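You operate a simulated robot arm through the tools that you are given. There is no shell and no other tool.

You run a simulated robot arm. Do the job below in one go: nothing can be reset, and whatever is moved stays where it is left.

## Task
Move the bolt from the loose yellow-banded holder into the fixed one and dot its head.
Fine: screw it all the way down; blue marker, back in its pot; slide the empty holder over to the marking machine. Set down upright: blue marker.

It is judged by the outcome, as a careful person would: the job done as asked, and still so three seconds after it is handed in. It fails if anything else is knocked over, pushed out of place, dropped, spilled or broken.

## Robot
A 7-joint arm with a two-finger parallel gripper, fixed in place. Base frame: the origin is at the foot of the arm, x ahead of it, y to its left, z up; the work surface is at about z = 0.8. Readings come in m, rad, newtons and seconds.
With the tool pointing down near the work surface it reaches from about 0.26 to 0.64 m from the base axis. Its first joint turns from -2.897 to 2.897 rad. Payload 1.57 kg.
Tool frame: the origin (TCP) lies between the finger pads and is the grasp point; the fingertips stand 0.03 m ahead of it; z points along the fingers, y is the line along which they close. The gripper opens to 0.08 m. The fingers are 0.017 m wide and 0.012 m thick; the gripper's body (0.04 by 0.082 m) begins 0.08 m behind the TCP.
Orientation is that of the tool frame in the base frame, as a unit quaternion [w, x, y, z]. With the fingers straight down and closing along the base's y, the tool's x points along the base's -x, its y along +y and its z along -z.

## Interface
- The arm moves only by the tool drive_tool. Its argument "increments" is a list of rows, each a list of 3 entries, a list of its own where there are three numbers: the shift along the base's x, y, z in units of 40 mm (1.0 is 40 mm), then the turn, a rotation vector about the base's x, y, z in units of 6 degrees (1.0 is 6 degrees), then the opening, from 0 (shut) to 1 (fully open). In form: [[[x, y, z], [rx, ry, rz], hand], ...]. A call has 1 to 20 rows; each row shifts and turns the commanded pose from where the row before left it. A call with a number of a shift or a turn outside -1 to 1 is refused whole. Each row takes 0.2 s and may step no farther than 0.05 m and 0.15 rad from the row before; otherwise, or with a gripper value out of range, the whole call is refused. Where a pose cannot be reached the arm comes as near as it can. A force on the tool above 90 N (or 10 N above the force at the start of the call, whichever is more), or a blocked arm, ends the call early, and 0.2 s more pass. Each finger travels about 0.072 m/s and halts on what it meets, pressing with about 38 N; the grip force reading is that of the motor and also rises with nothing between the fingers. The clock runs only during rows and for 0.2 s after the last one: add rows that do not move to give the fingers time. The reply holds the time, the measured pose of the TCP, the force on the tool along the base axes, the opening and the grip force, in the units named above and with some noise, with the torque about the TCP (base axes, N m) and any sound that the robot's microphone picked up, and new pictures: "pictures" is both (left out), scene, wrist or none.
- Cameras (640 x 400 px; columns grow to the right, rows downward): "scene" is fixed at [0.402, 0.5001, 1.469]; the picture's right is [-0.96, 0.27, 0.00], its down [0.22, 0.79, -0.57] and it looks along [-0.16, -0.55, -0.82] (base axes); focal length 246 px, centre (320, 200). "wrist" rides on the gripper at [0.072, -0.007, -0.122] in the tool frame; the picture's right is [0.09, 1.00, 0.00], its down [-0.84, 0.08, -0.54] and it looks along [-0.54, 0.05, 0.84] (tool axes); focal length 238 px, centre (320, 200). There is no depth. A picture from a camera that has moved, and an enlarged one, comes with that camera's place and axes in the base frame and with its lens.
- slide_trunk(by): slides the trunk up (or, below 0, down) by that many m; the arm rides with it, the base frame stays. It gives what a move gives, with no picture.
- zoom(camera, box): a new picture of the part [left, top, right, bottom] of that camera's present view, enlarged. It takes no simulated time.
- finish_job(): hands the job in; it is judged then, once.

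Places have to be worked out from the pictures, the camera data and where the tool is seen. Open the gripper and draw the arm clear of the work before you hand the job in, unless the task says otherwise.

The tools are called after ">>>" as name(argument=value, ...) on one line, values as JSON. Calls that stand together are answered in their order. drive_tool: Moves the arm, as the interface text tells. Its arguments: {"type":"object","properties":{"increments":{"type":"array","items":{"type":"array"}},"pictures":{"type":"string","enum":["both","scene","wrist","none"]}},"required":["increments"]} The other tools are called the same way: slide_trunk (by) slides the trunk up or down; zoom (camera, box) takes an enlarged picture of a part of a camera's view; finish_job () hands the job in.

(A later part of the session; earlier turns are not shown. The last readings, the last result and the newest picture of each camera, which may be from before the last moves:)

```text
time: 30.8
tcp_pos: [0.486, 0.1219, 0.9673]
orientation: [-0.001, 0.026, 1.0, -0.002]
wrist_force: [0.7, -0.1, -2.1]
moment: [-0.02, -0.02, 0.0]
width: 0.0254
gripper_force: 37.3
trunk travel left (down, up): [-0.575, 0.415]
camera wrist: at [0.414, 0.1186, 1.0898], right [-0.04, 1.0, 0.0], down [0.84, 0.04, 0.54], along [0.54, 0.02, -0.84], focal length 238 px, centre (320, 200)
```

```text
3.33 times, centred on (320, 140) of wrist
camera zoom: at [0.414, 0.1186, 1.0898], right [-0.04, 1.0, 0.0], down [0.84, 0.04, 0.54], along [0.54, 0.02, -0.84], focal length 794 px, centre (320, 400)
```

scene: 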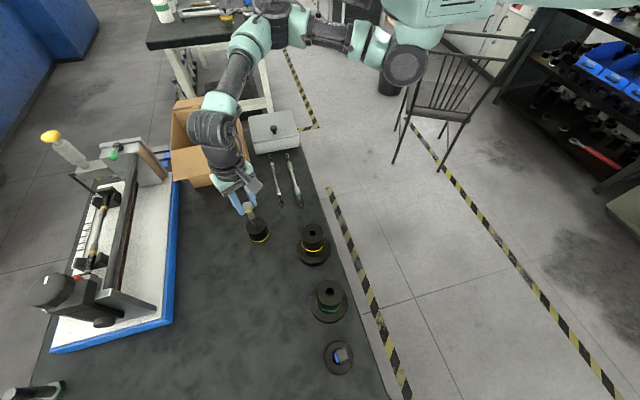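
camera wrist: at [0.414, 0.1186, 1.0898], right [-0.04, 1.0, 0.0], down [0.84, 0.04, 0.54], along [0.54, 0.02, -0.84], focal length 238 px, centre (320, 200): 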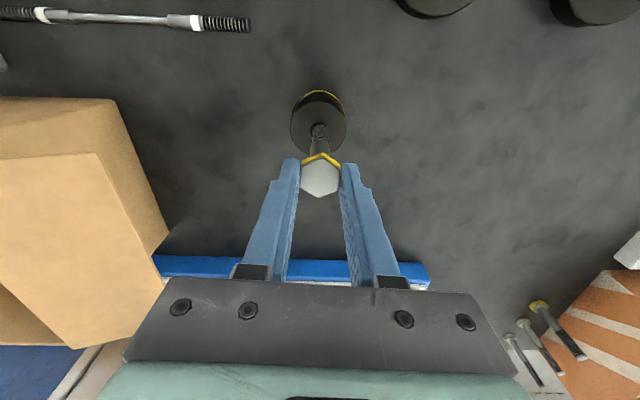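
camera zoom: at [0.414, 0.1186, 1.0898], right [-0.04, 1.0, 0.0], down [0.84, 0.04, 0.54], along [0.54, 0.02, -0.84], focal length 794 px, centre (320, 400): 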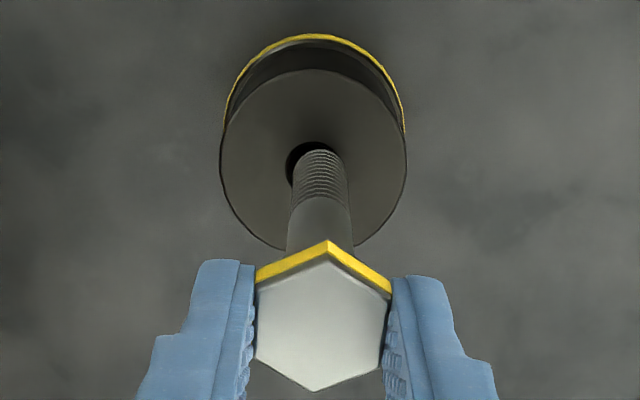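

The hole now shows a gap around the bolt and the load is just −2.1 N, so the bolt is free of the thread. I lift straight up slowly and check that the holder stays.

>>> drive_tool(increments=[[[0, 0, 0.15], [0, 0, 0], 0.2], [[0, 0, 0.25], [0, 0, 0], 0.2], [[0, 0, 0.25], [0, 0, 0], 0.2], [[0, 0, 0.25], [0, 0, 0], 0.2], [[0, 0, 0], [0, 0, 0], 0.2]], pictures="wrist")

>>> zoom(camera="scene", box=[215, 170, 295, 260])

>>> zoom(camera="wrist", box=[240, 80, 400, 200])

```text
time: 32.0
tcp_pos: [0.4867, 0.1223, 1.0031]
orientation: [-0.001, 0.027, 1.0, -0.001]
wrist_force: [0.0, 1.2, -2.0]
moment: [0.0, -0.03, 0.03]
width: 0.0256
gripper_force: 37.0
trunk travel left (down, up): [-0.575, 0.415]
camera wrist: at [0.4141, 0.1188, 1.126], right [-0.04, 1.0, 0.0], down [0.84, 0.03, 0.54], along [0.54, 0.02, -0.84], focal length 238 px, centre (320, 200)
```

wrist: 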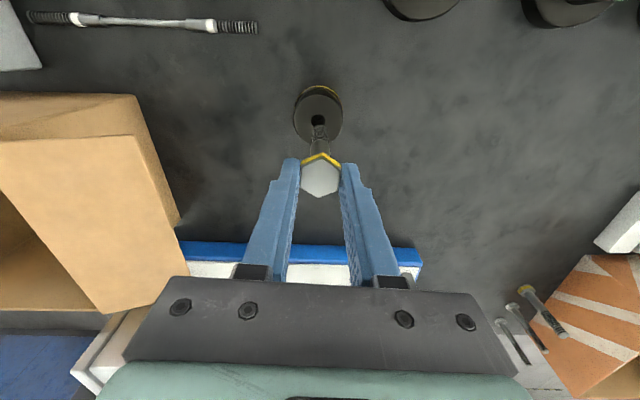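

```text
4.44 times, centred on (255, 215) of scene
camera zoom: at [0.402, 0.5001, 1.469], right [-0.96, 0.27, 0.0], down [0.22, 0.79, -0.57], along [-0.16, -0.55, -0.82], focal length 1095 px, centre (609, 133)
```

zoom: 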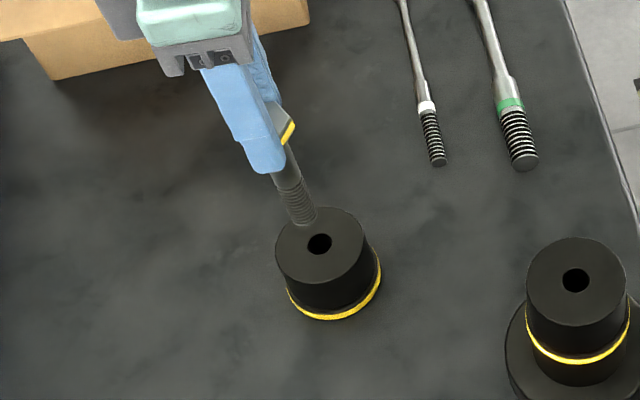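

```text
3.33 times, centred on (320, 140) of wrist
camera zoom: at [0.4141, 0.1188, 1.126], right [-0.04, 1.0, 0.0], down [0.84, 0.03, 0.54], along [0.54, 0.02, -0.84], focal length 794 px, centre (320, 400)
```

zoom: 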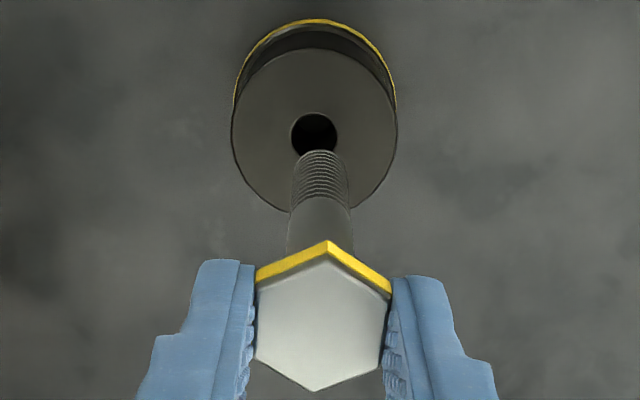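

The bolt is out (≈102 mm overall, its end at z≈0.89) and the holder stayed put. I raise it and carry it over toward the fixed yellow holder for a precise look.

>>> drive_tool(increments=[[[0, 0, 0.6], [0, 0, 0], 0.2], [[0, 0, 0.7], [0, 0, 0], 0.2], [[0, 0, 0.6], [0, 0, 0], 0.2], [[-0.5, 0.33, 0], [0, 0, 0], 0.2], [[-0.7, 0.46, 0], [0, 0, 0], 0.2], [[-0.7, 0.46, 0], [0, 0, 0], 0.2], [[-0.7, 0.46, 0], [0, 0, 0], 0.2], [[-0.6, 0.4, 0], [0, 0, 0], 0.2], [[-0.42, 0.28, 0], [0, 0, 0], 0.2], [[0, 0, 0], [0, 0, 0], 0.2], [[0, 0, 0], [0, 0, 0], 0.2]])

>>> zoom(camera="wrist", box=[240, 60, 400, 180])

>>> zoom(camera="scene", box=[270, 180, 360, 280])

```text
time: 34.4
tcp_pos: [0.341, 0.2174, 1.0804]
orientation: [-0.001, 0.026, 1.0, -0.001]
wrist_force: [0.0, 0.0, -2.1]
moment: [0.01, -0.03, 0.01]
width: 0.0255
gripper_force: 37.0
trunk travel left (down, up): [-0.575, 0.415]
camera wrist: at [0.2686, 0.2144, 1.2028], right [-0.04, 1.0, 0.0], down [0.84, 0.03, 0.54], along [0.54, 0.02, -0.84], focal length 238 px, centre (320, 200)
```

scene: 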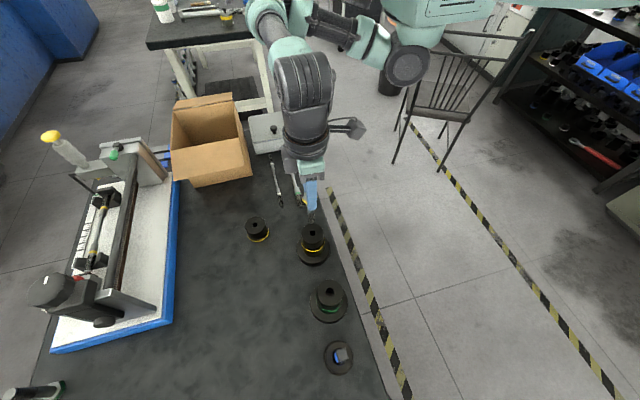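
wrist: 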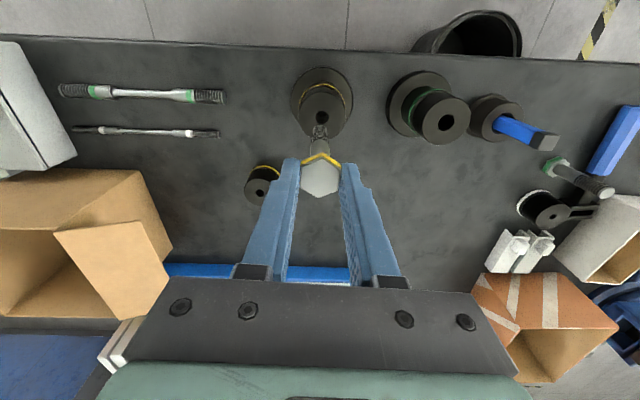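

```text
3.33 times, centred on (320, 120) of wrist
camera zoom: at [0.2686, 0.2144, 1.2028], right [-0.04, 1.0, 0.0], down [0.84, 0.03, 0.54], along [0.54, 0.02, -0.84], focal length 794 px, centre (320, 467)
```

zoom: 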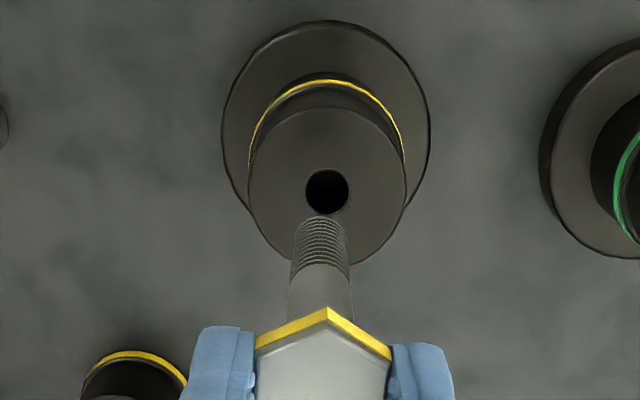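

```text
4.00 times, centred on (315, 230) of scene
camera zoom: at [0.402, 0.5001, 1.469], right [-0.96, 0.27, 0.0], down [0.22, 0.79, -0.57], along [-0.16, -0.55, -0.82], focal length 985 px, centre (340, 80)
```

zoom: 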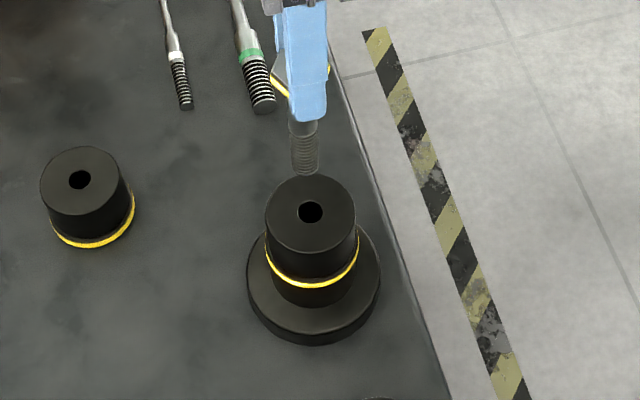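

The hole is about 1–2 mm off the bolt axis (hole ≈ (0.3395, 0.219, 0.913)). I shift and lower until the bolt tip is ~15 mm above the hole and re-check.

>>> drive_tool(increments=[[[-0.03, 0.04, -0.3], [0, 0, 0], 0.2], [[0, 0, -0.3], [0, 0, 0], 0.2], [[0, 0, -0.3], [0, 0, 0], 0.2], [[0, 0, 0], [0, 0, 0], 0.2], [[0, 0, 0], [0, 0, 0], 0.2]], pictures="wrist")

>>> zoom(camera="wrist", box=[280, 80, 360, 140])

>>> zoom(camera="scene", box=[285, 200, 345, 260])

```text
time: 35.6
tcp_pos: [0.3401, 0.2213, 1.0437]
orientation: [-0.001, 0.026, 1.0, -0.002]
wrist_force: [0.0, 0.2, -2.2]
moment: [0.02, 0.0, 0.01]
width: 0.0252
gripper_force: 37.3
trunk travel left (down, up): [-0.575, 0.415]
camera wrist: at [0.2676, 0.2163, 1.1658], right [-0.04, 1.0, 0.0], down [0.84, 0.03, 0.54], along [0.54, 0.02, -0.84], focal length 238 px, centre (320, 200)
```

wrist: 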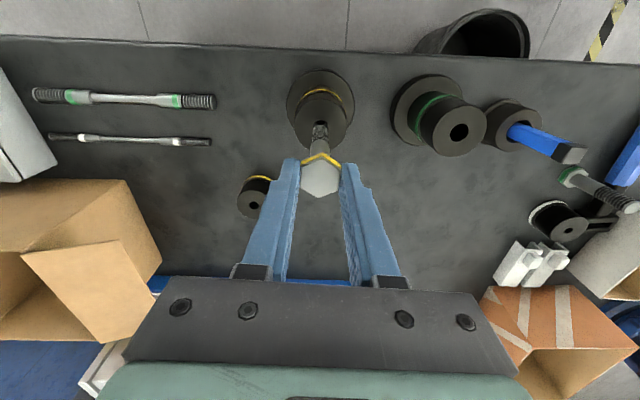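

```text
6.67 times, centred on (320, 110) of wrist
camera zoom: at [0.2676, 0.2163, 1.1658], right [-0.04, 1.0, 0.0], down [0.84, 0.03, 0.54], along [0.54, 0.02, -0.84], focal length 1589 px, centre (320, 800)
```

zoom: 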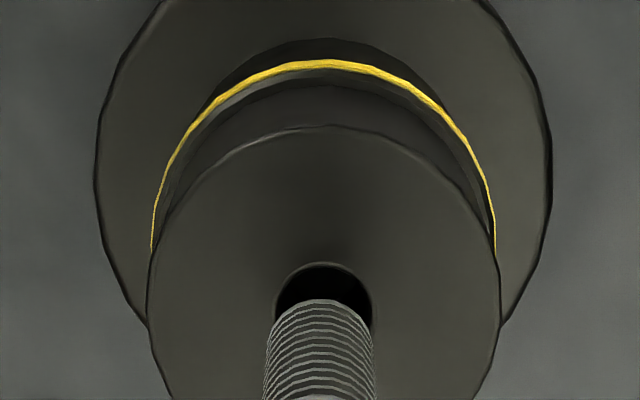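

```text
6.67 times, centred on (315, 230) of scene
camera zoom: at [0.402, 0.5001, 1.469], right [-0.96, 0.27, 0.0], down [0.22, 0.79, -0.57], along [-0.16, -0.55, -0.82], focal length 1642 px, centre (353, 0)
```

zoom: 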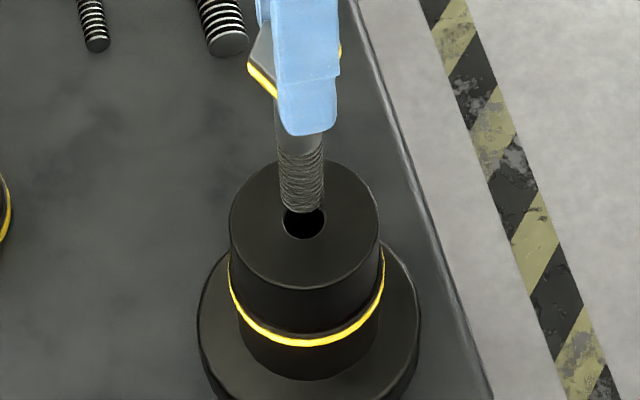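

Very close. I lower another 10 mm with a half-millimetre shift and look again.

>>> drive_tool(increments=[[[-0.01, 0.008, -0.13], [0, 0, 0], 0.2], [[0, 0, -0.12], [0, 0, 0], 0.2], [[0, 0, 0], [0, 0, 0], 0.2], [[0, 0, 0], [0, 0, 0], 0.2]], pictures="wrist")

>>> zoom(camera="wrist", box=[280, 80, 360, 140])

>>> zoom(camera="scene", box=[285, 200, 345, 260])

```text
time: 36.6
tcp_pos: [0.34, 0.2204, 1.0329]
orientation: [-0.001, 0.026, 1.0, -0.001]
wrist_force: [-0.1, -0.5, -2.7]
moment: [0.01, 0.01, -0.02]
width: 0.0252
gripper_force: 37.0
trunk travel left (down, up): [-0.575, 0.415]
camera wrist: at [0.2674, 0.2165, 1.1559], right [-0.04, 1.0, 0.0], down [0.84, 0.03, 0.54], along [0.54, 0.02, -0.84], focal length 238 px, centre (320, 200)
```

wrist: 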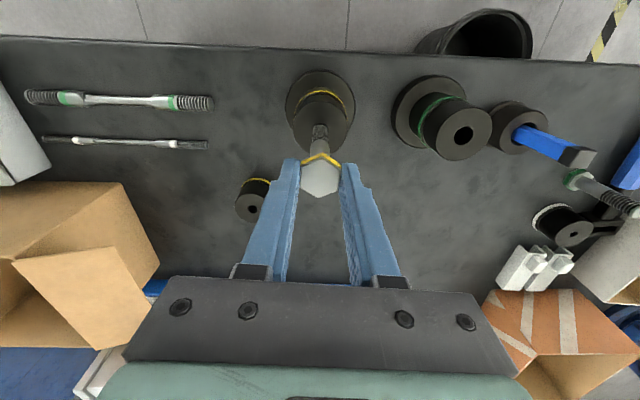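

```text
6.67 times, centred on (320, 110) of wrist
camera zoom: at [0.2674, 0.2165, 1.1559], right [-0.04, 1.0, 0.0], down [0.84, 0.03, 0.54], along [0.54, 0.02, -0.84], focal length 1589 px, centre (320, 800)
```

zoom: 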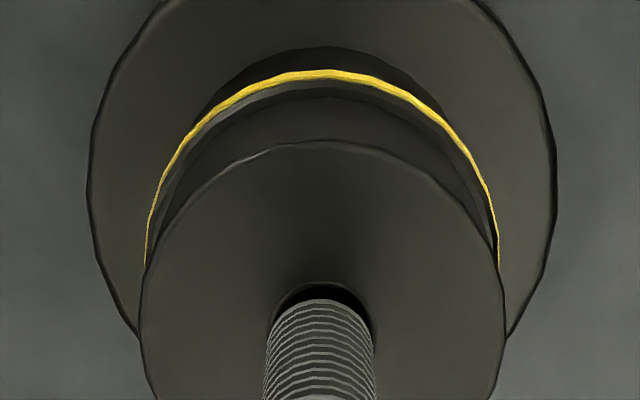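

```text
6.67 times, centred on (315, 230) of scene
camera zoom: at [0.402, 0.5001, 1.469], right [-0.96, 0.27, 0.0], down [0.22, 0.79, -0.57], along [-0.16, -0.55, -0.82], focal length 1642 px, centre (353, 0)
```

zoom: 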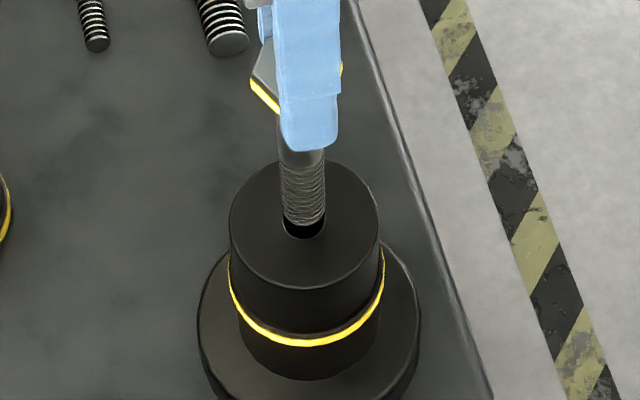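

Cross-checking both views: hole offset ≈ (+0.2, +0.4) mm, tip ≈ 9 mm above. I correct and lower in small steps until contact or entry.

>>> drive_tool(increments=[[[0.005, 0.01, -0.1], [0, 0, 0], 0.2], [[0, 0, -0.08], [0, 0, 0], 0.2], [[0, 0, -0.03], [0, 0, 0], 0.2], [[0, 0, -0.03], [0, 0, 0], 0.2], [[0, 0, 0], [0, 0, 0], 0.2]], pictures="wrist")

>>> zoom(camera="wrist", box=[280, 80, 360, 140])

>>> zoom(camera="scene", box=[285, 200, 345, 260])

```text
time: 37.8
tcp_pos: [0.3394, 0.2198, 1.0259]
orientation: [-0.001, 0.027, 1.0, 0.0]
wrist_force: [1.1, -0.3, 12.0]
moment: [-0.08, 0.04, 0.0]
width: 0.0255
gripper_force: 37.1
trunk travel left (down, up): [-0.575, 0.415]
camera wrist: at [0.2673, 0.2165, 1.1476], right [-0.04, 1.0, 0.0], down [0.84, 0.03, 0.54], along [0.54, 0.02, -0.84], focal length 238 px, centre (320, 200)
```

wrist: 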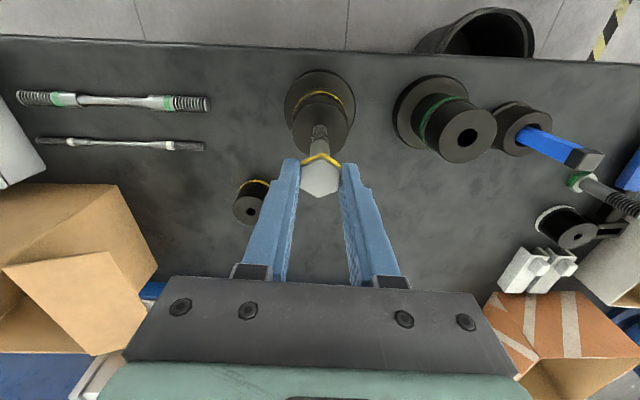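

```text
6.67 times, centred on (320, 110) of wrist
camera zoom: at [0.2673, 0.2165, 1.1476], right [-0.04, 1.0, 0.0], down [0.84, 0.03, 0.54], along [0.54, 0.02, -0.84], focal length 1589 px, centre (320, 800)
```

zoom: 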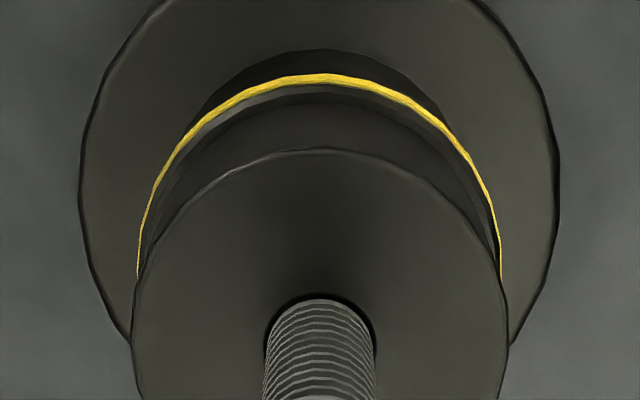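

```text
6.67 times, centred on (315, 230) of scene
camera zoom: at [0.402, 0.5001, 1.469], right [-0.96, 0.27, 0.0], down [0.22, 0.79, -0.57], along [-0.16, -0.55, -0.82], focal length 1642 px, centre (353, 0)
```

zoom: 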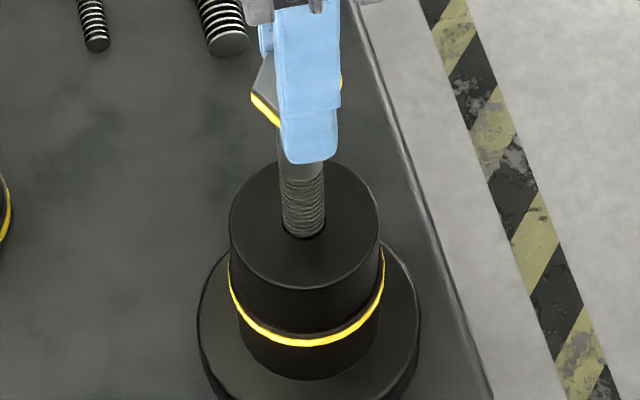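

Contact at 12 N with the bolt concentric over the hole. Now I turn clockwise 60° while following down at the expected pitch.

>>> drive_tool(increments=[[[0, 0, -0.005], [0, 0, -1], 0.2], [[0, 0, -0.005], [0, 0, -1], 0.2], [[0, 0, -0.005], [0, 0, -1], 0.2], [[0, 0, -0.005], [0, 0, -1], 0.2], [[0, 0, -0.005], [0, 0, -1], 0.2], [[0, 0, -0.005], [0, 0, -1], 0.2], [[0, 0, -0.005], [0, 0, -1], 0.2], [[0, 0, -0.005], [0, 0, -1], 0.2], [[0, 0, -0.005], [0, 0, -1], 0.2], [[0, 0, -0.005], [0, 0, -1], 0.2]], pictures="wrist")

>>> zoom(camera="scene", box=[285, 200, 345, 260])

>>> zoom(camera="wrist", box=[240, 80, 400, 200])

```text
time: 40.0
tcp_pos: [0.3413, 0.2199, 1.0226]
orientation: [-0.001, 0.524, 0.852, 0.0]
wrist_force: [5.6, 4.7, 18.1]
moment: [-0.36, -0.45, -0.01]
width: 0.0255
gripper_force: 36.6
trunk travel left (down, up): [-0.575, 0.415]
camera wrist: at [0.3014, 0.2804, 1.1449], right [0.85, 0.53, 0.0], down [0.45, -0.71, 0.54], along [0.29, -0.46, -0.84], focal length 238 px, centre (320, 200)
```

wrist: 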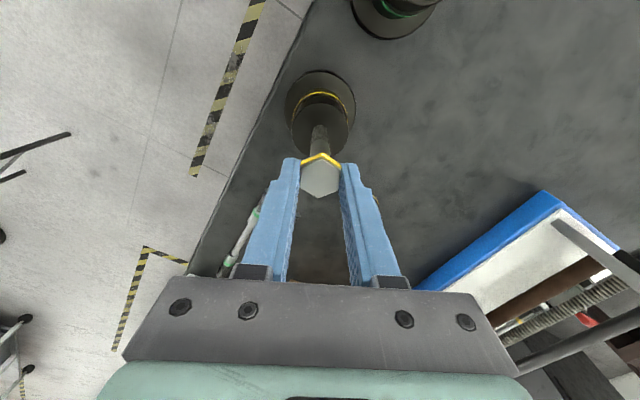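

```text
6.67 times, centred on (315, 230) of scene
camera zoom: at [0.402, 0.5001, 1.469], right [-0.96, 0.27, 0.0], down [0.22, 0.79, -0.57], along [-0.16, -0.55, -0.82], focal length 1642 px, centre (353, 0)
```

zoom: 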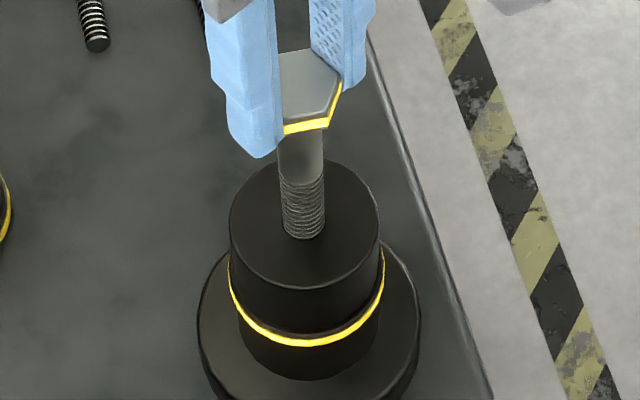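

```text
3.33 times, centred on (320, 140) of wrist
camera zoom: at [0.3014, 0.2804, 1.1449], right [0.85, 0.53, 0.0], down [0.45, -0.71, 0.54], along [0.29, -0.46, -0.84], focal length 794 px, centre (320, 400)
```

zoom: 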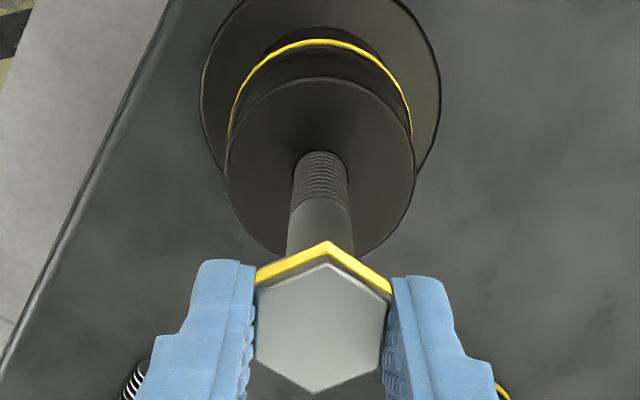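

The bolt is drawing in (dropped ~2 mm, force steady). I continue clockwise 120°.

>>> drive_tool(increments=[[[0, 0, -0.004], [0, 0, -1], 0.2], [[0, 0, -0.004], [0, 0, -1], 0.2], [[0, 0, -0.005], [0, 0, -1], 0.2], [[0, 0, -0.005], [0, 0, -1], 0.2], [[0, 0, -0.005], [0, 0, -1], 0.2], [[0, 0, -0.005], [0, 0, -1], 0.2], [[0, 0, -0.005], [0, 0, -1], 0.2], [[0, 0, -0.005], [0, 0, -1], 0.2], [[0, 0, -0.005], [0, 0, -1], 0.2], [[0, 0, -0.005], [0, 0, -1], 0.2], [[0, 0, -0.005], [0, 0, -1], 0.2], [[0, 0, -0.005], [0, 0, -1], 0.2], [[0, 0, -0.005], [0, 0, -1], 0.2], [[0, 0, -0.005], [0, 0, -1], 0.2], [[0, 0, -0.005], [0, 0, -1], 0.2], [[0, 0, -0.005], [0, 0, -1], 0.2], [[0, 0, -0.005], [0, 0, -1], 0.2], [[0, 0, -0.005], [0, 0, -1], 0.2], [[0, 0, -0.005], [0, 0, -1], 0.2], [[0, 0, -0.005], [0, 0, -1], 0.2]], pictures="wrist")

>>> zoom(camera="wrist", box=[240, 80, 400, 200])

>>> zoom(camera="scene", box=[285, 200, 345, 260])

```text
time: 44.2
tcp_pos: [0.3242, 0.2214, 0.9956]
orientation: [-0.023, 0.997, -0.039, -0.058]
wrist_force: [18.8, -6.8, 15.7]
moment: [-0.31, -0.19, -0.02]
width: 0.026
gripper_force: 37.7
trunk travel left (down, up): [-0.575, 0.415]
camera wrist: at [0.4092, 0.2163, 1.1091], right [0.01, -1.0, -0.05], down [-0.77, -0.04, 0.63], along [-0.63, 0.03, -0.77], focal length 238 px, centre (320, 200)
```

wrist: 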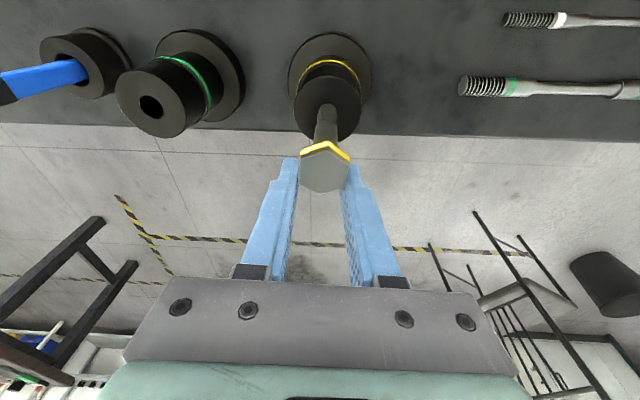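

```text
3.33 times, centred on (320, 140) of wrist
camera zoom: at [0.4092, 0.2163, 1.1091], right [0.01, -1.0, -0.05], down [-0.77, -0.04, 0.63], along [-0.63, 0.03, -0.77], focal length 794 px, centre (320, 400)
```

zoom: 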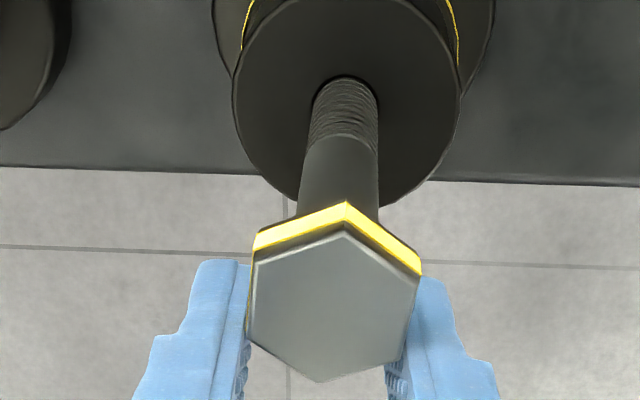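

```text
6.67 times, centred on (315, 230) of scene
camera zoom: at [0.402, 0.5001, 1.469], right [-0.96, 0.27, 0.0], down [0.22, 0.79, -0.57], along [-0.16, -0.55, -0.82], focal length 1642 px, centre (353, 0)
```

zoom: 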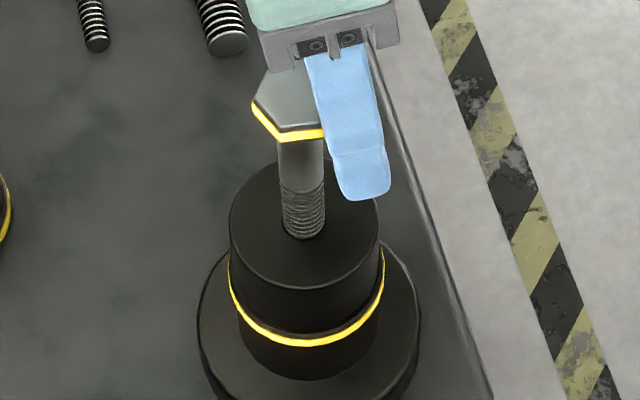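

Something went wrong in that stroke: the hand tilted ~7° and slid ~25 mm down the head, 17 mm toward the base. I look at the whole scene before acting.

>>> zoom(camera="scene", box=[160, 0, 480, 300])

>>> zoom(camera="wrist", box=[0, 0, 640, 400])

```text
1.33 times, centred on (320, 150) of scene
camera zoom: at [0.402, 0.5001, 1.469], right [-0.96, 0.27, 0.0], down [0.22, 0.79, -0.57], along [-0.16, -0.55, -0.82], focal length 328 px, centre (320, 267)
```

zoom: 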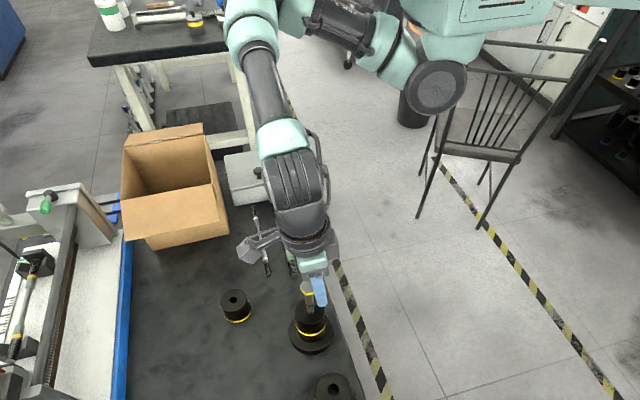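

```text
1.00 times, centred on (320, 200) of wrist (not enlarged: the box is as wide or as high as the picture)
camera zoom: at [0.4092, 0.2163, 1.1091], right [0.01, -1.0, -0.05], down [-0.77, -0.04, 0.63], along [-0.63, 0.03, -0.77], focal length 238 px, centre (320, 200)
```

zoom: 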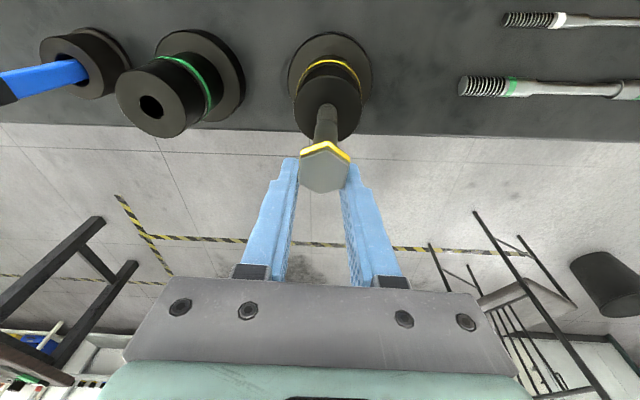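

The bolt itself still stands straight in the holder. I open the fingers in place and see where the hand settles.

>>> drive_tool(increments=[[[0, 0, 0], [0, 0, 0], 0.7], [[0, 0, 0], [0, 0, 0], 0.7], [[0, 0, 0], [0, 0, 0], 0.7]])

>>> zoom(camera="wrist", box=[240, 80, 400, 200])

>>> zoom(camera="scene", box=[285, 190, 345, 250])

```text
time: 45.2
tcp_pos: [0.3193, 0.2253, 0.9962]
orientation: [-0.022, 0.997, -0.036, -0.062]
wrist_force: [0.6, -0.5, 0.5]
moment: [-0.01, -0.01, 0.02]
width: 0.0561
gripper_force: 0.0
trunk travel left (down, up): [-0.575, 0.415]
stopped in row 3: the arm was blocked; the commanded pose is now the measured one
camera wrist: at [0.4054, 0.2194, 1.1072], right [0.02, -1.0, -0.05], down [-0.77, -0.05, 0.64], along [-0.64, 0.03, -0.77], focal length 238 px, centre (320, 200)
```

scene: 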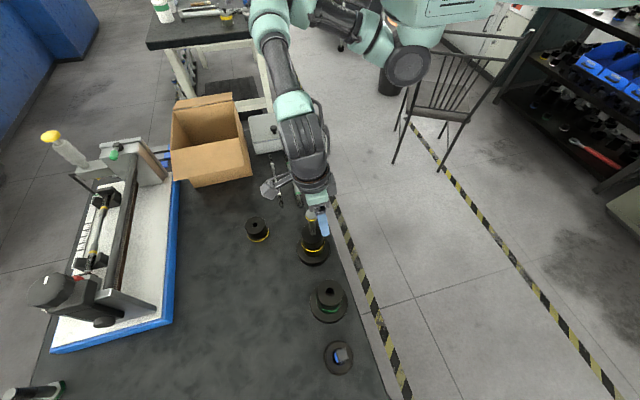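
wrist: 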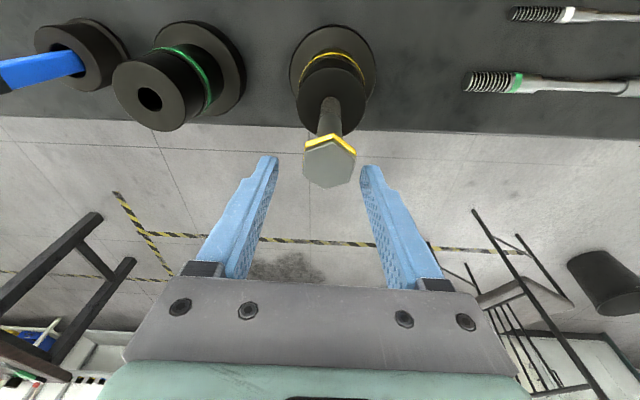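

```text
3.33 times, centred on (320, 140) of wrist
camera zoom: at [0.4054, 0.2194, 1.1072], right [0.02, -1.0, -0.05], down [-0.77, -0.05, 0.64], along [-0.64, 0.03, -0.77], focal length 794 px, centre (320, 400)
```

zoom: 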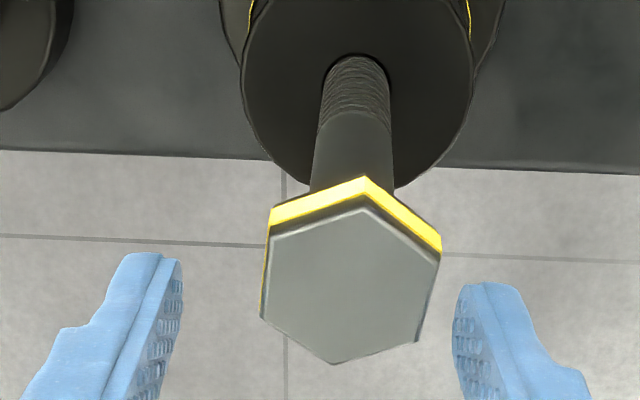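

```text
6.67 times, centred on (315, 220) of scene
camera zoom: at [0.402, 0.5001, 1.469], right [-0.96, 0.27, 0.0], down [0.22, 0.79, -0.57], along [-0.16, -0.55, -0.82], focal length 1642 px, centre (353, 67)
```

zoom: 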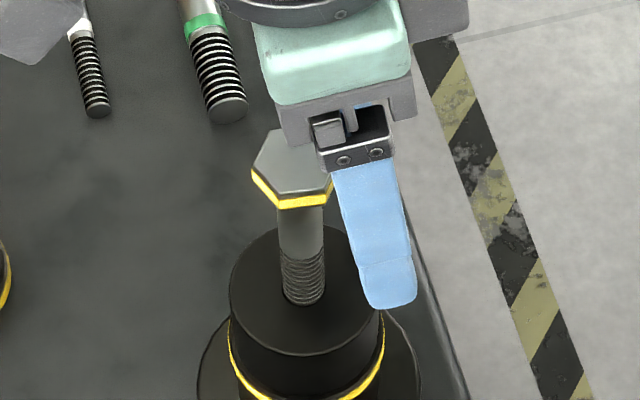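

The arm reports being blocked: with the arm folded this way the wrist could not follow that yaw. The commanded pose is now the actual one; I open fully first, then use the trunk to rise straight off the bolt.

>>> drive_tool(increments=[[[0, 0, 0], [0, 0, 0], 1], [[0, 0, 0], [0, 0, 0], 1]], pictures="wrist")

```text
time: 45.8
tcp_pos: [0.3185, 0.2239, 0.9952]
orientation: [-0.022, 0.997, -0.033, -0.062]
wrist_force: [0.0, -0.2, -0.4]
moment: [0.04, 0.0, -0.03]
width: 0.08
gripper_force: 0.1
trunk travel left (down, up): [-0.575, 0.415]
camera wrist: at [0.405, 0.22, 1.1073], right [0.02, -1.0, -0.05], down [-0.77, -0.05, 0.64], along [-0.64, 0.03, -0.77], focal length 238 px, centre (320, 200)
```

wrist: 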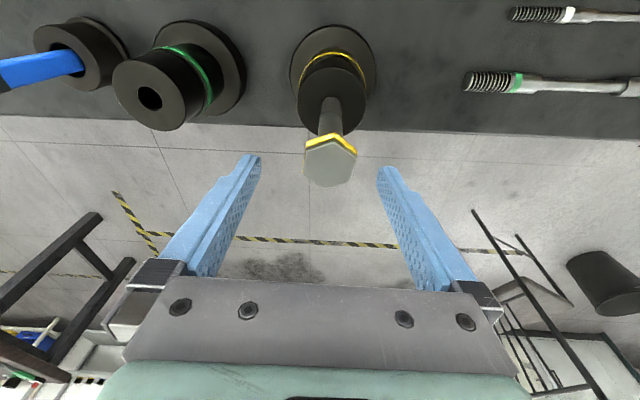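

Fingers are clear of the head. Raising the trunk 0.12 m lifts the hand straight up and also gives the arm a better posture.

>>> slide_trunk(by=0.12)

>>> drive_tool(increments=[[[0, 0, 0], [0, 0, 0], 1]])

```text
time: 47.3
tcp_pos: [0.3193, 0.2239, 1.1143]
orientation: [-0.021, 0.997, -0.033, -0.061]
wrist_force: [0.1, -0.1, 0.4]
moment: [-0.01, -0.03, -0.03]
width: 0.0802
gripper_force: 0.1
trunk travel left (down, up): [-0.695, 0.295]
```

```text
time: 47.7
tcp_pos: [0.3196, 0.2245, 1.1147]
orientation: [-0.022, 0.997, -0.033, -0.061]
wrist_force: [-0.6, -0.8, 0.3]
moment: [0.03, 0.01, -0.02]
width: 0.08
gripper_force: 0.1
trunk travel left (down, up): [-0.695, 0.295]
camera wrist: at [0.4048, 0.2204, 1.2273], right [0.02, -1.0, -0.05], down [-0.77, -0.05, 0.64], along [-0.64, 0.02, -0.77], focal length 238 px, centre (320, 200)
```

scene: 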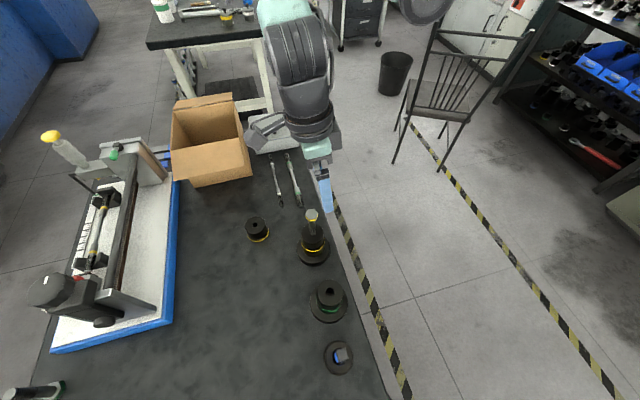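
wrist: 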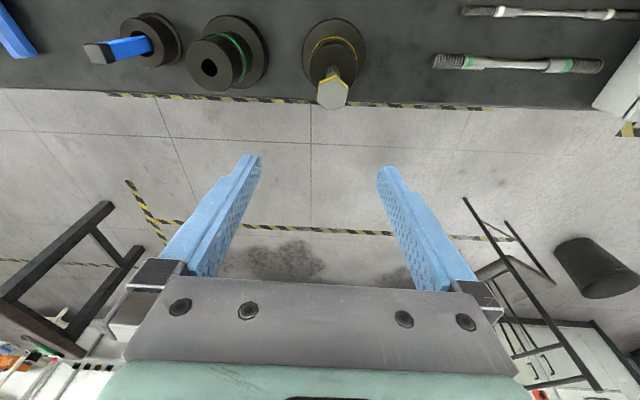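

Clear of the bolt. I untilt the tool and begin turning the yaw back toward zero.

>>> drive_tool(increments=[[[0.1, 0, 0.1], [-0.115, -0.287, 0], 1], [[0.1, 0, 0.1], [-0.115, -0.287, 0], 1], [[0.1, 0, 0], [-0.115, -0.287, 0], 1], [[0, 0, 0], [-0.115, -0.287, 0], 1], [[0, 0, 0], [0, 0, 1], 1], [[0, 0, 0], [0, 0, 1], 1], [[0, 0, 0], [0, 0, 1], 1], [[0, 0, 0], [0, 0, 1], 1], [[0, 0, 0], [0, 0, 1], 1], [[0, 0, 0], [0, 0, 1], 1], [[0, 0, 0], [0, 0, 1], 1], [[0, 0, 0], [0, 0, 1], 1], [[0, 0, 0], [0, 0, 1], 1], [[0, 0, 0], [0, 0, 1], 1], [[0, 0, 0], [0, 0, 1], 1], [[0, 0, 0], [0, 0, 1], 1], [[0, 0, 0], [0, 0, 1], 1], [[0, 0, 0], [0, 0, 1], 1], [[0, 0, 0], [0, 0, 1], 1], [[0, 0, 0], [0, 0, 1], 1]])

>>> zoom(camera="scene", box=[285, 190, 345, 250])

```text
time: 51.9
tcp_pos: [0.3317, 0.2245, 1.124]
orientation: [0.0, 0.693, 0.721, 0.001]
wrist_force: [0.8, 0.4, 0.6]
moment: [0.0, 0.01, -0.04]
width: 0.0798
gripper_force: 0.1
trunk travel left (down, up): [-0.695, 0.295]
camera wrist: at [0.3214, 0.2952, 1.246], right [0.99, 0.13, 0.0], down [0.11, -0.83, 0.54], along [0.07, -0.54, -0.84], focal length 238 px, centre (320, 200)
```

scene: 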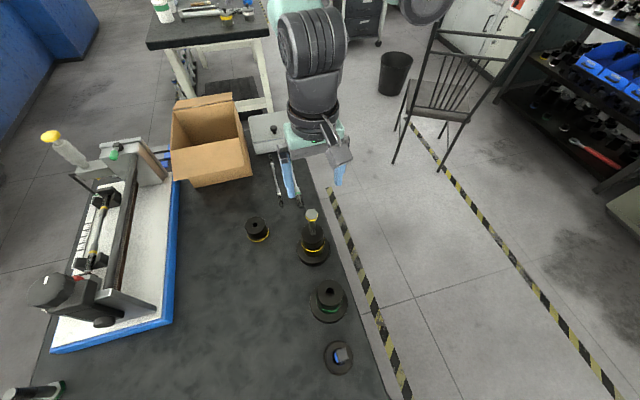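
wrist: 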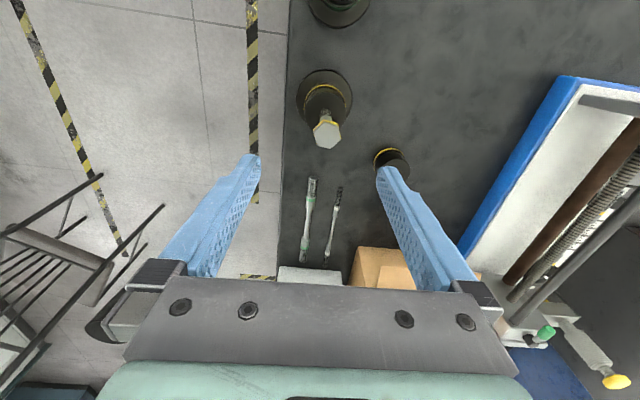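

```text
6.67 times, centred on (315, 220) of scene
camera zoom: at [0.402, 0.5001, 1.469], right [-0.96, 0.27, 0.0], down [0.22, 0.79, -0.57], along [-0.16, -0.55, -0.82], focal length 1642 px, centre (353, 67)
```

zoom: 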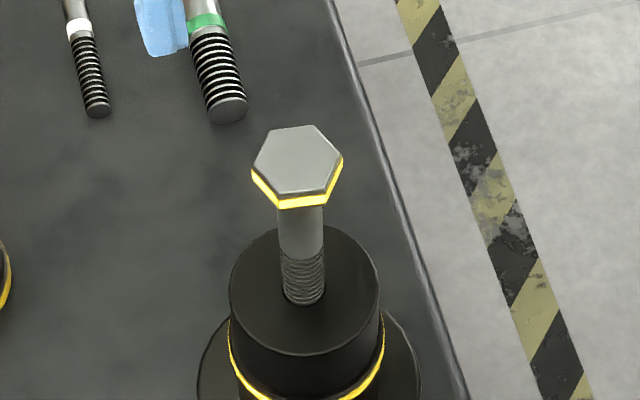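

The trunk-up posture turns freely. I continue to yaw ≈ 0 and centre over the bolt to read the hex orientation.

>>> drive_tool(increments=[[[0.1, -0.06, -0.3], [0, 0, 1], 1], [[0.1, -0.06, -0.3], [0, 0, 1], 1], [[0, 0, 0], [0, 0, 1], 1], [[0, 0, 0], [0, 0, 1], 1], [[0, 0, 0], [0, 0, 1], 1], [[0, 0, 0], [0, 0, 1], 1], [[0, 0, 0], [0, 0, 1], 1], [[0, 0, 0], [0, 0, 1], 1], [[0, 0, 0], [0, 0, 1], 1], [[0, 0, 0], [0, 0, 1], 1], [[0, 0, 0], [0, 0, 1], 1], [[0, 0, 0], [0, 0, 1], 1], [[0, 0, 0], [0, 0, 1], 1], [[0, 0, 0], [0, 0, 1], 1], [[0, 0, 0], [0, 0, 0.6], 1], [[0, 0, 0], [0, 0, 0], 1]], pictures="wrist")

>>> zoom(camera="wrist", box=[260, 70, 380, 160])

```text
time: 55.3
tcp_pos: [0.34, 0.2192, 1.0998]
orientation: [0.0, 0.002, 1.0, 0.001]
wrist_force: [0.8, -0.3, 0.1]
moment: [0.0, 0.0, 0.0]
width: 0.0799
gripper_force: 0.1
trunk travel left (down, up): [-0.695, 0.295]
camera wrist: at [0.2676, 0.2122, 1.2218], right [-0.09, 1.0, 0.0], down [0.84, 0.07, 0.54], along [0.54, 0.05, -0.84], focal length 238 px, centre (320, 200)
```

wrist: 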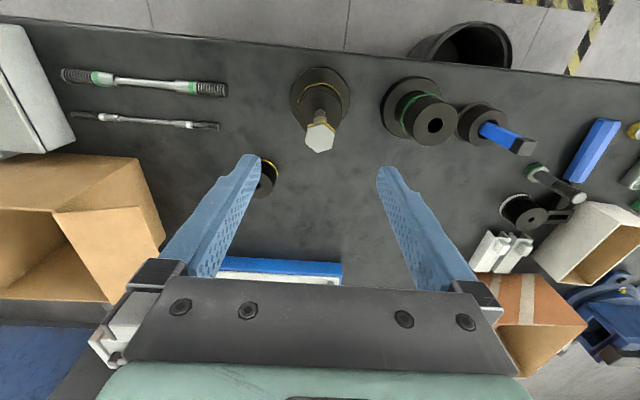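

```text
4.44 times, centred on (320, 115) of wrist
camera zoom: at [0.2676, 0.2122, 1.2218], right [-0.09, 1.0, 0.0], down [0.84, 0.07, 0.54], along [0.54, 0.05, -0.84], focal length 1059 px, centre (320, 578)
```

zoom: 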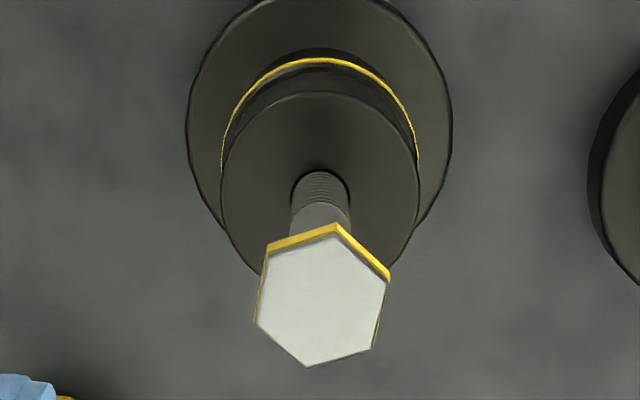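

The hex sits at −7° (mod 60°), head top z≈1.002. I rotate to +53° to have a long clockwise stroke, then descend over the head.

>>> drive_tool(increments=[[[0, 0.01, 0], [0, 0, 1], 1], [[0, 0, 0], [0, 0, 1], 1], [[0, 0, 0], [0, 0, 1], 1], [[0, 0, 0], [0, 0, 1], 1], [[0, 0, 0], [0, 0, 1], 1], [[0, 0, 0], [0, 0, 1], 1], [[0, 0, 0], [0, 0, 1], 1], [[0, 0, 0], [0, 0, 1], 1], [[0, 0, 0], [0, 0, 0.85], 1], [[0, 0, -0.6], [0, 0, 0], 1], [[0, 0, -0.6], [0, 0, 0], 1], [[0, 0, -0.4], [0, 0, 0], 1], [[0, 0, 0], [0, 0, 0], 1], [[0, 0, 0], [0, 0, 0], 1]])

>>> zoom(camera="wrist", box=[240, 80, 400, 200])

```text
time: 58.3
tcp_pos: [0.3388, 0.22, 1.0356]
orientation: [-0.001, -0.446, 0.895, 0.0]
wrist_force: [-0.5, 0.0, 0.3]
moment: [-0.05, 0.01, 0.03]
width: 0.0799
gripper_force: 0.0
trunk travel left (down, up): [-0.695, 0.295]
camera wrist: at [0.3011, 0.1581, 1.1576], right [-0.85, 0.53, 0.0], down [0.45, 0.71, 0.54], along [0.28, 0.46, -0.84], focal length 238 px, centre (320, 200)
```

scene: 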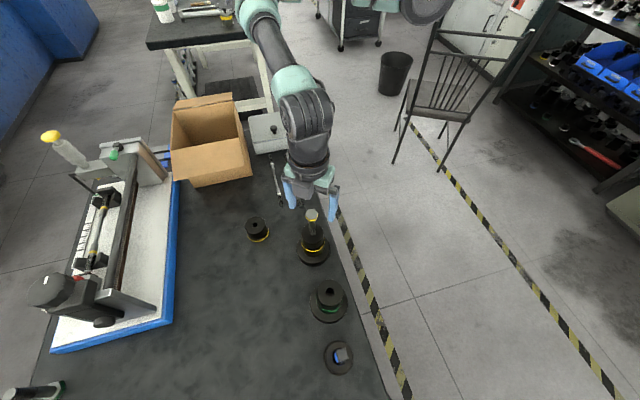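
wrist: 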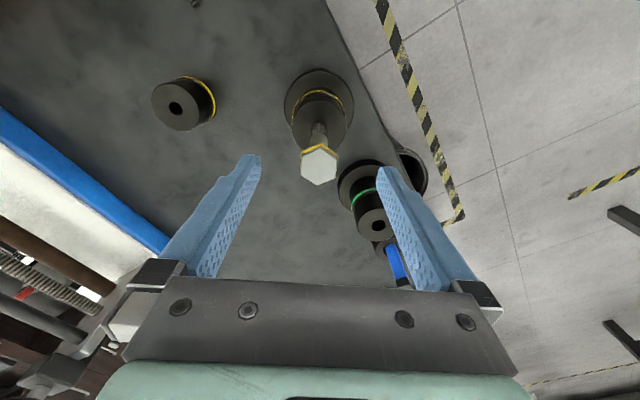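

```text
3.33 times, centred on (320, 140) of wrist
camera zoom: at [0.3011, 0.1581, 1.1576], right [-0.85, 0.53, 0.0], down [0.45, 0.71, 0.54], along [0.28, 0.46, -0.84], focal length 794 px, centre (320, 400)
```

zoom: 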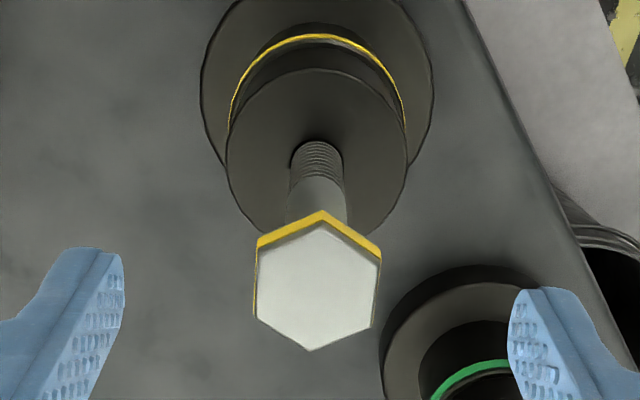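

Flats are aligned with the fingers, head top ≈17–18 mm below where I want the TCP. I descend 17.5 mm, close, and screw clockwise 60° as a check.

>>> drive_tool(increments=[[[0, 0, -0.24], [0, 0, 0], 1], [[0, 0, -0.2], [0, 0, 0], 1], [[0, 0, 0], [0, 0, 0], 0.5], [[0, 0, 0], [0, 0, 0], 0.2], [[0, 0, 0], [0, 0, 0], 0.2], [[0, 0, 0], [0, 0, 0], 0.2], [[0, 0, -0.005], [0, 0, -1], 0.2], [[0, 0, -0.005], [0, 0, -1], 0.2], [[0, 0, -0.005], [0, 0, -1], 0.2], [[0, 0, -0.005], [0, 0, -1], 0.2], [[0, 0, -0.005], [0, 0, -1], 0.2], [[0, 0, -0.005], [0, 0, -1], 0.2], [[0, 0, -0.005], [0, 0, -1], 0.2], [[0, 0, -0.005], [0, 0, -1], 0.2], [[0, 0, -0.005], [0, 0, -1], 0.2], [[0, 0, -0.005], [0, 0, -1], 0.2]], pictures="wrist")

>>> zoom(camera="wrist", box=[240, 80, 400, 200])

```text
time: 61.7
tcp_pos: [0.3398, 0.2199, 1.0155]
orientation: [-0.001, 0.064, 0.998, 0.001]
wrist_force: [-0.3, -1.7, -7.0]
moment: [-0.07, -0.16, 0.07]
width: 0.0253
gripper_force: 36.8
trunk travel left (down, up): [-0.695, 0.295]
camera wrist: at [0.2672, 0.2217, 1.1377], right [0.03, 1.0, 0.0], down [0.84, -0.03, 0.54], along [0.54, -0.02, -0.84], focal length 238 px, centre (320, 200)
```

wrist: 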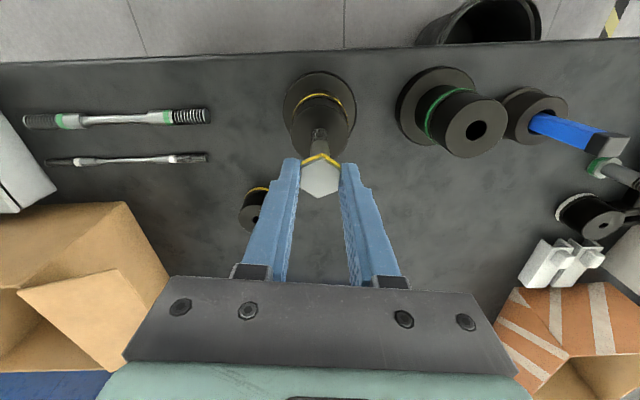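

```text
3.33 times, centred on (320, 140) of wrist
camera zoom: at [0.2672, 0.2217, 1.1377], right [0.03, 1.0, 0.0], down [0.84, -0.03, 0.54], along [0.54, -0.02, -0.84], focal length 794 px, centre (320, 400)
```

zoom: 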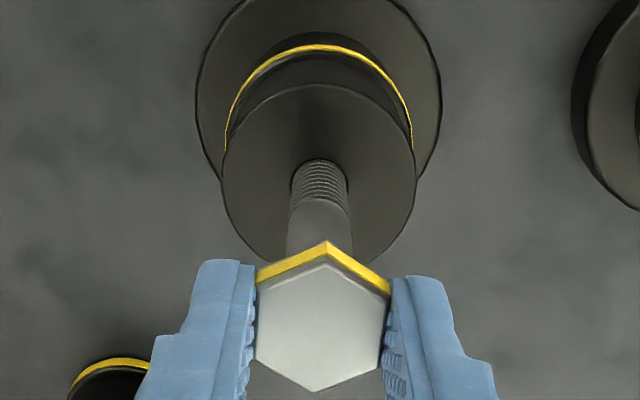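

The bolt pulled down slightly faster than I followed (−7 N). I continue 120° with a faster follow.

>>> drive_tool(increments=[[[0, 0, -0.012], [0, 0, -1], 0.2], [[0, 0, -0.006], [0, 0, -1], 0.2], [[0, 0, -0.006], [0, 0, -1], 0.2], [[0, 0, -0.006], [0, 0, -1], 0.2], [[0, 0, -0.006], [0, 0, -1], 0.2], [[0, 0, -0.006], [0, 0, -1], 0.2], [[0, 0, -0.006], [0, 0, -1], 0.2], [[0, 0, -0.006], [0, 0, -1], 0.2], [[0, 0, -0.006], [0, 0, -1], 0.2], [[0, 0, -0.006], [0, 0, -1], 0.2]], pictures="wrist")

>>> zoom(camera="wrist", box=[240, 80, 400, 200])

```text
time: 63.9
tcp_pos: [0.3386, 0.2212, 1.0128]
orientation: [-0.001, 0.554, 0.833, 0.0]
wrist_force: [-0.5, 2.4, -11.5]
moment: [0.48, 0.18, 0.08]
width: 0.0252
gripper_force: 36.7
trunk travel left (down, up): [-0.695, 0.295]
camera wrist: at [0.3056, 0.2837, 1.1351], right [0.88, 0.47, 0.0], down [0.4, -0.74, 0.54], along [0.25, -0.48, -0.84], focal length 238 px, centre (320, 200)
```

wrist: 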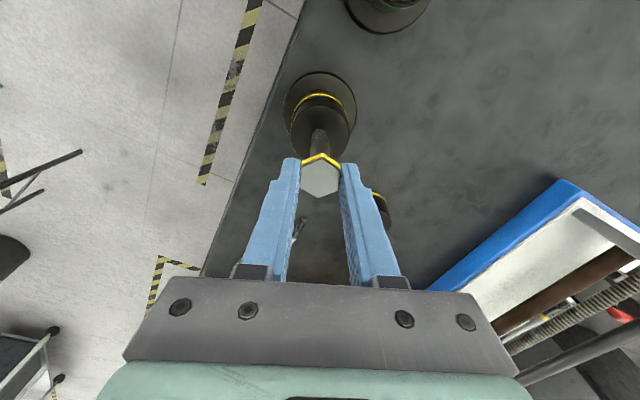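

```text
3.33 times, centred on (320, 140) of wrist
camera zoom: at [0.3056, 0.2837, 1.1351], right [0.88, 0.47, 0.0], down [0.4, -0.74, 0.54], along [0.25, -0.48, -0.84], focal length 794 px, centre (320, 400)
```

zoom: 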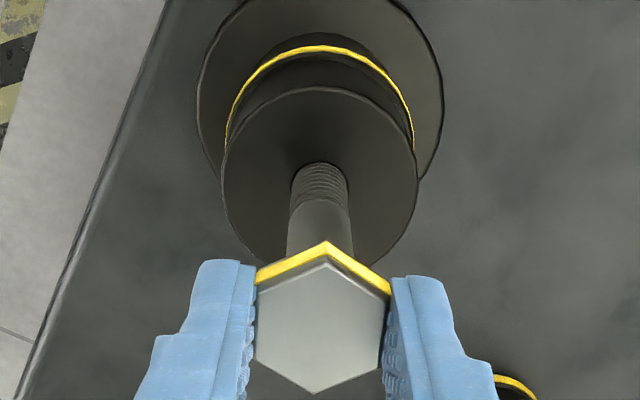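

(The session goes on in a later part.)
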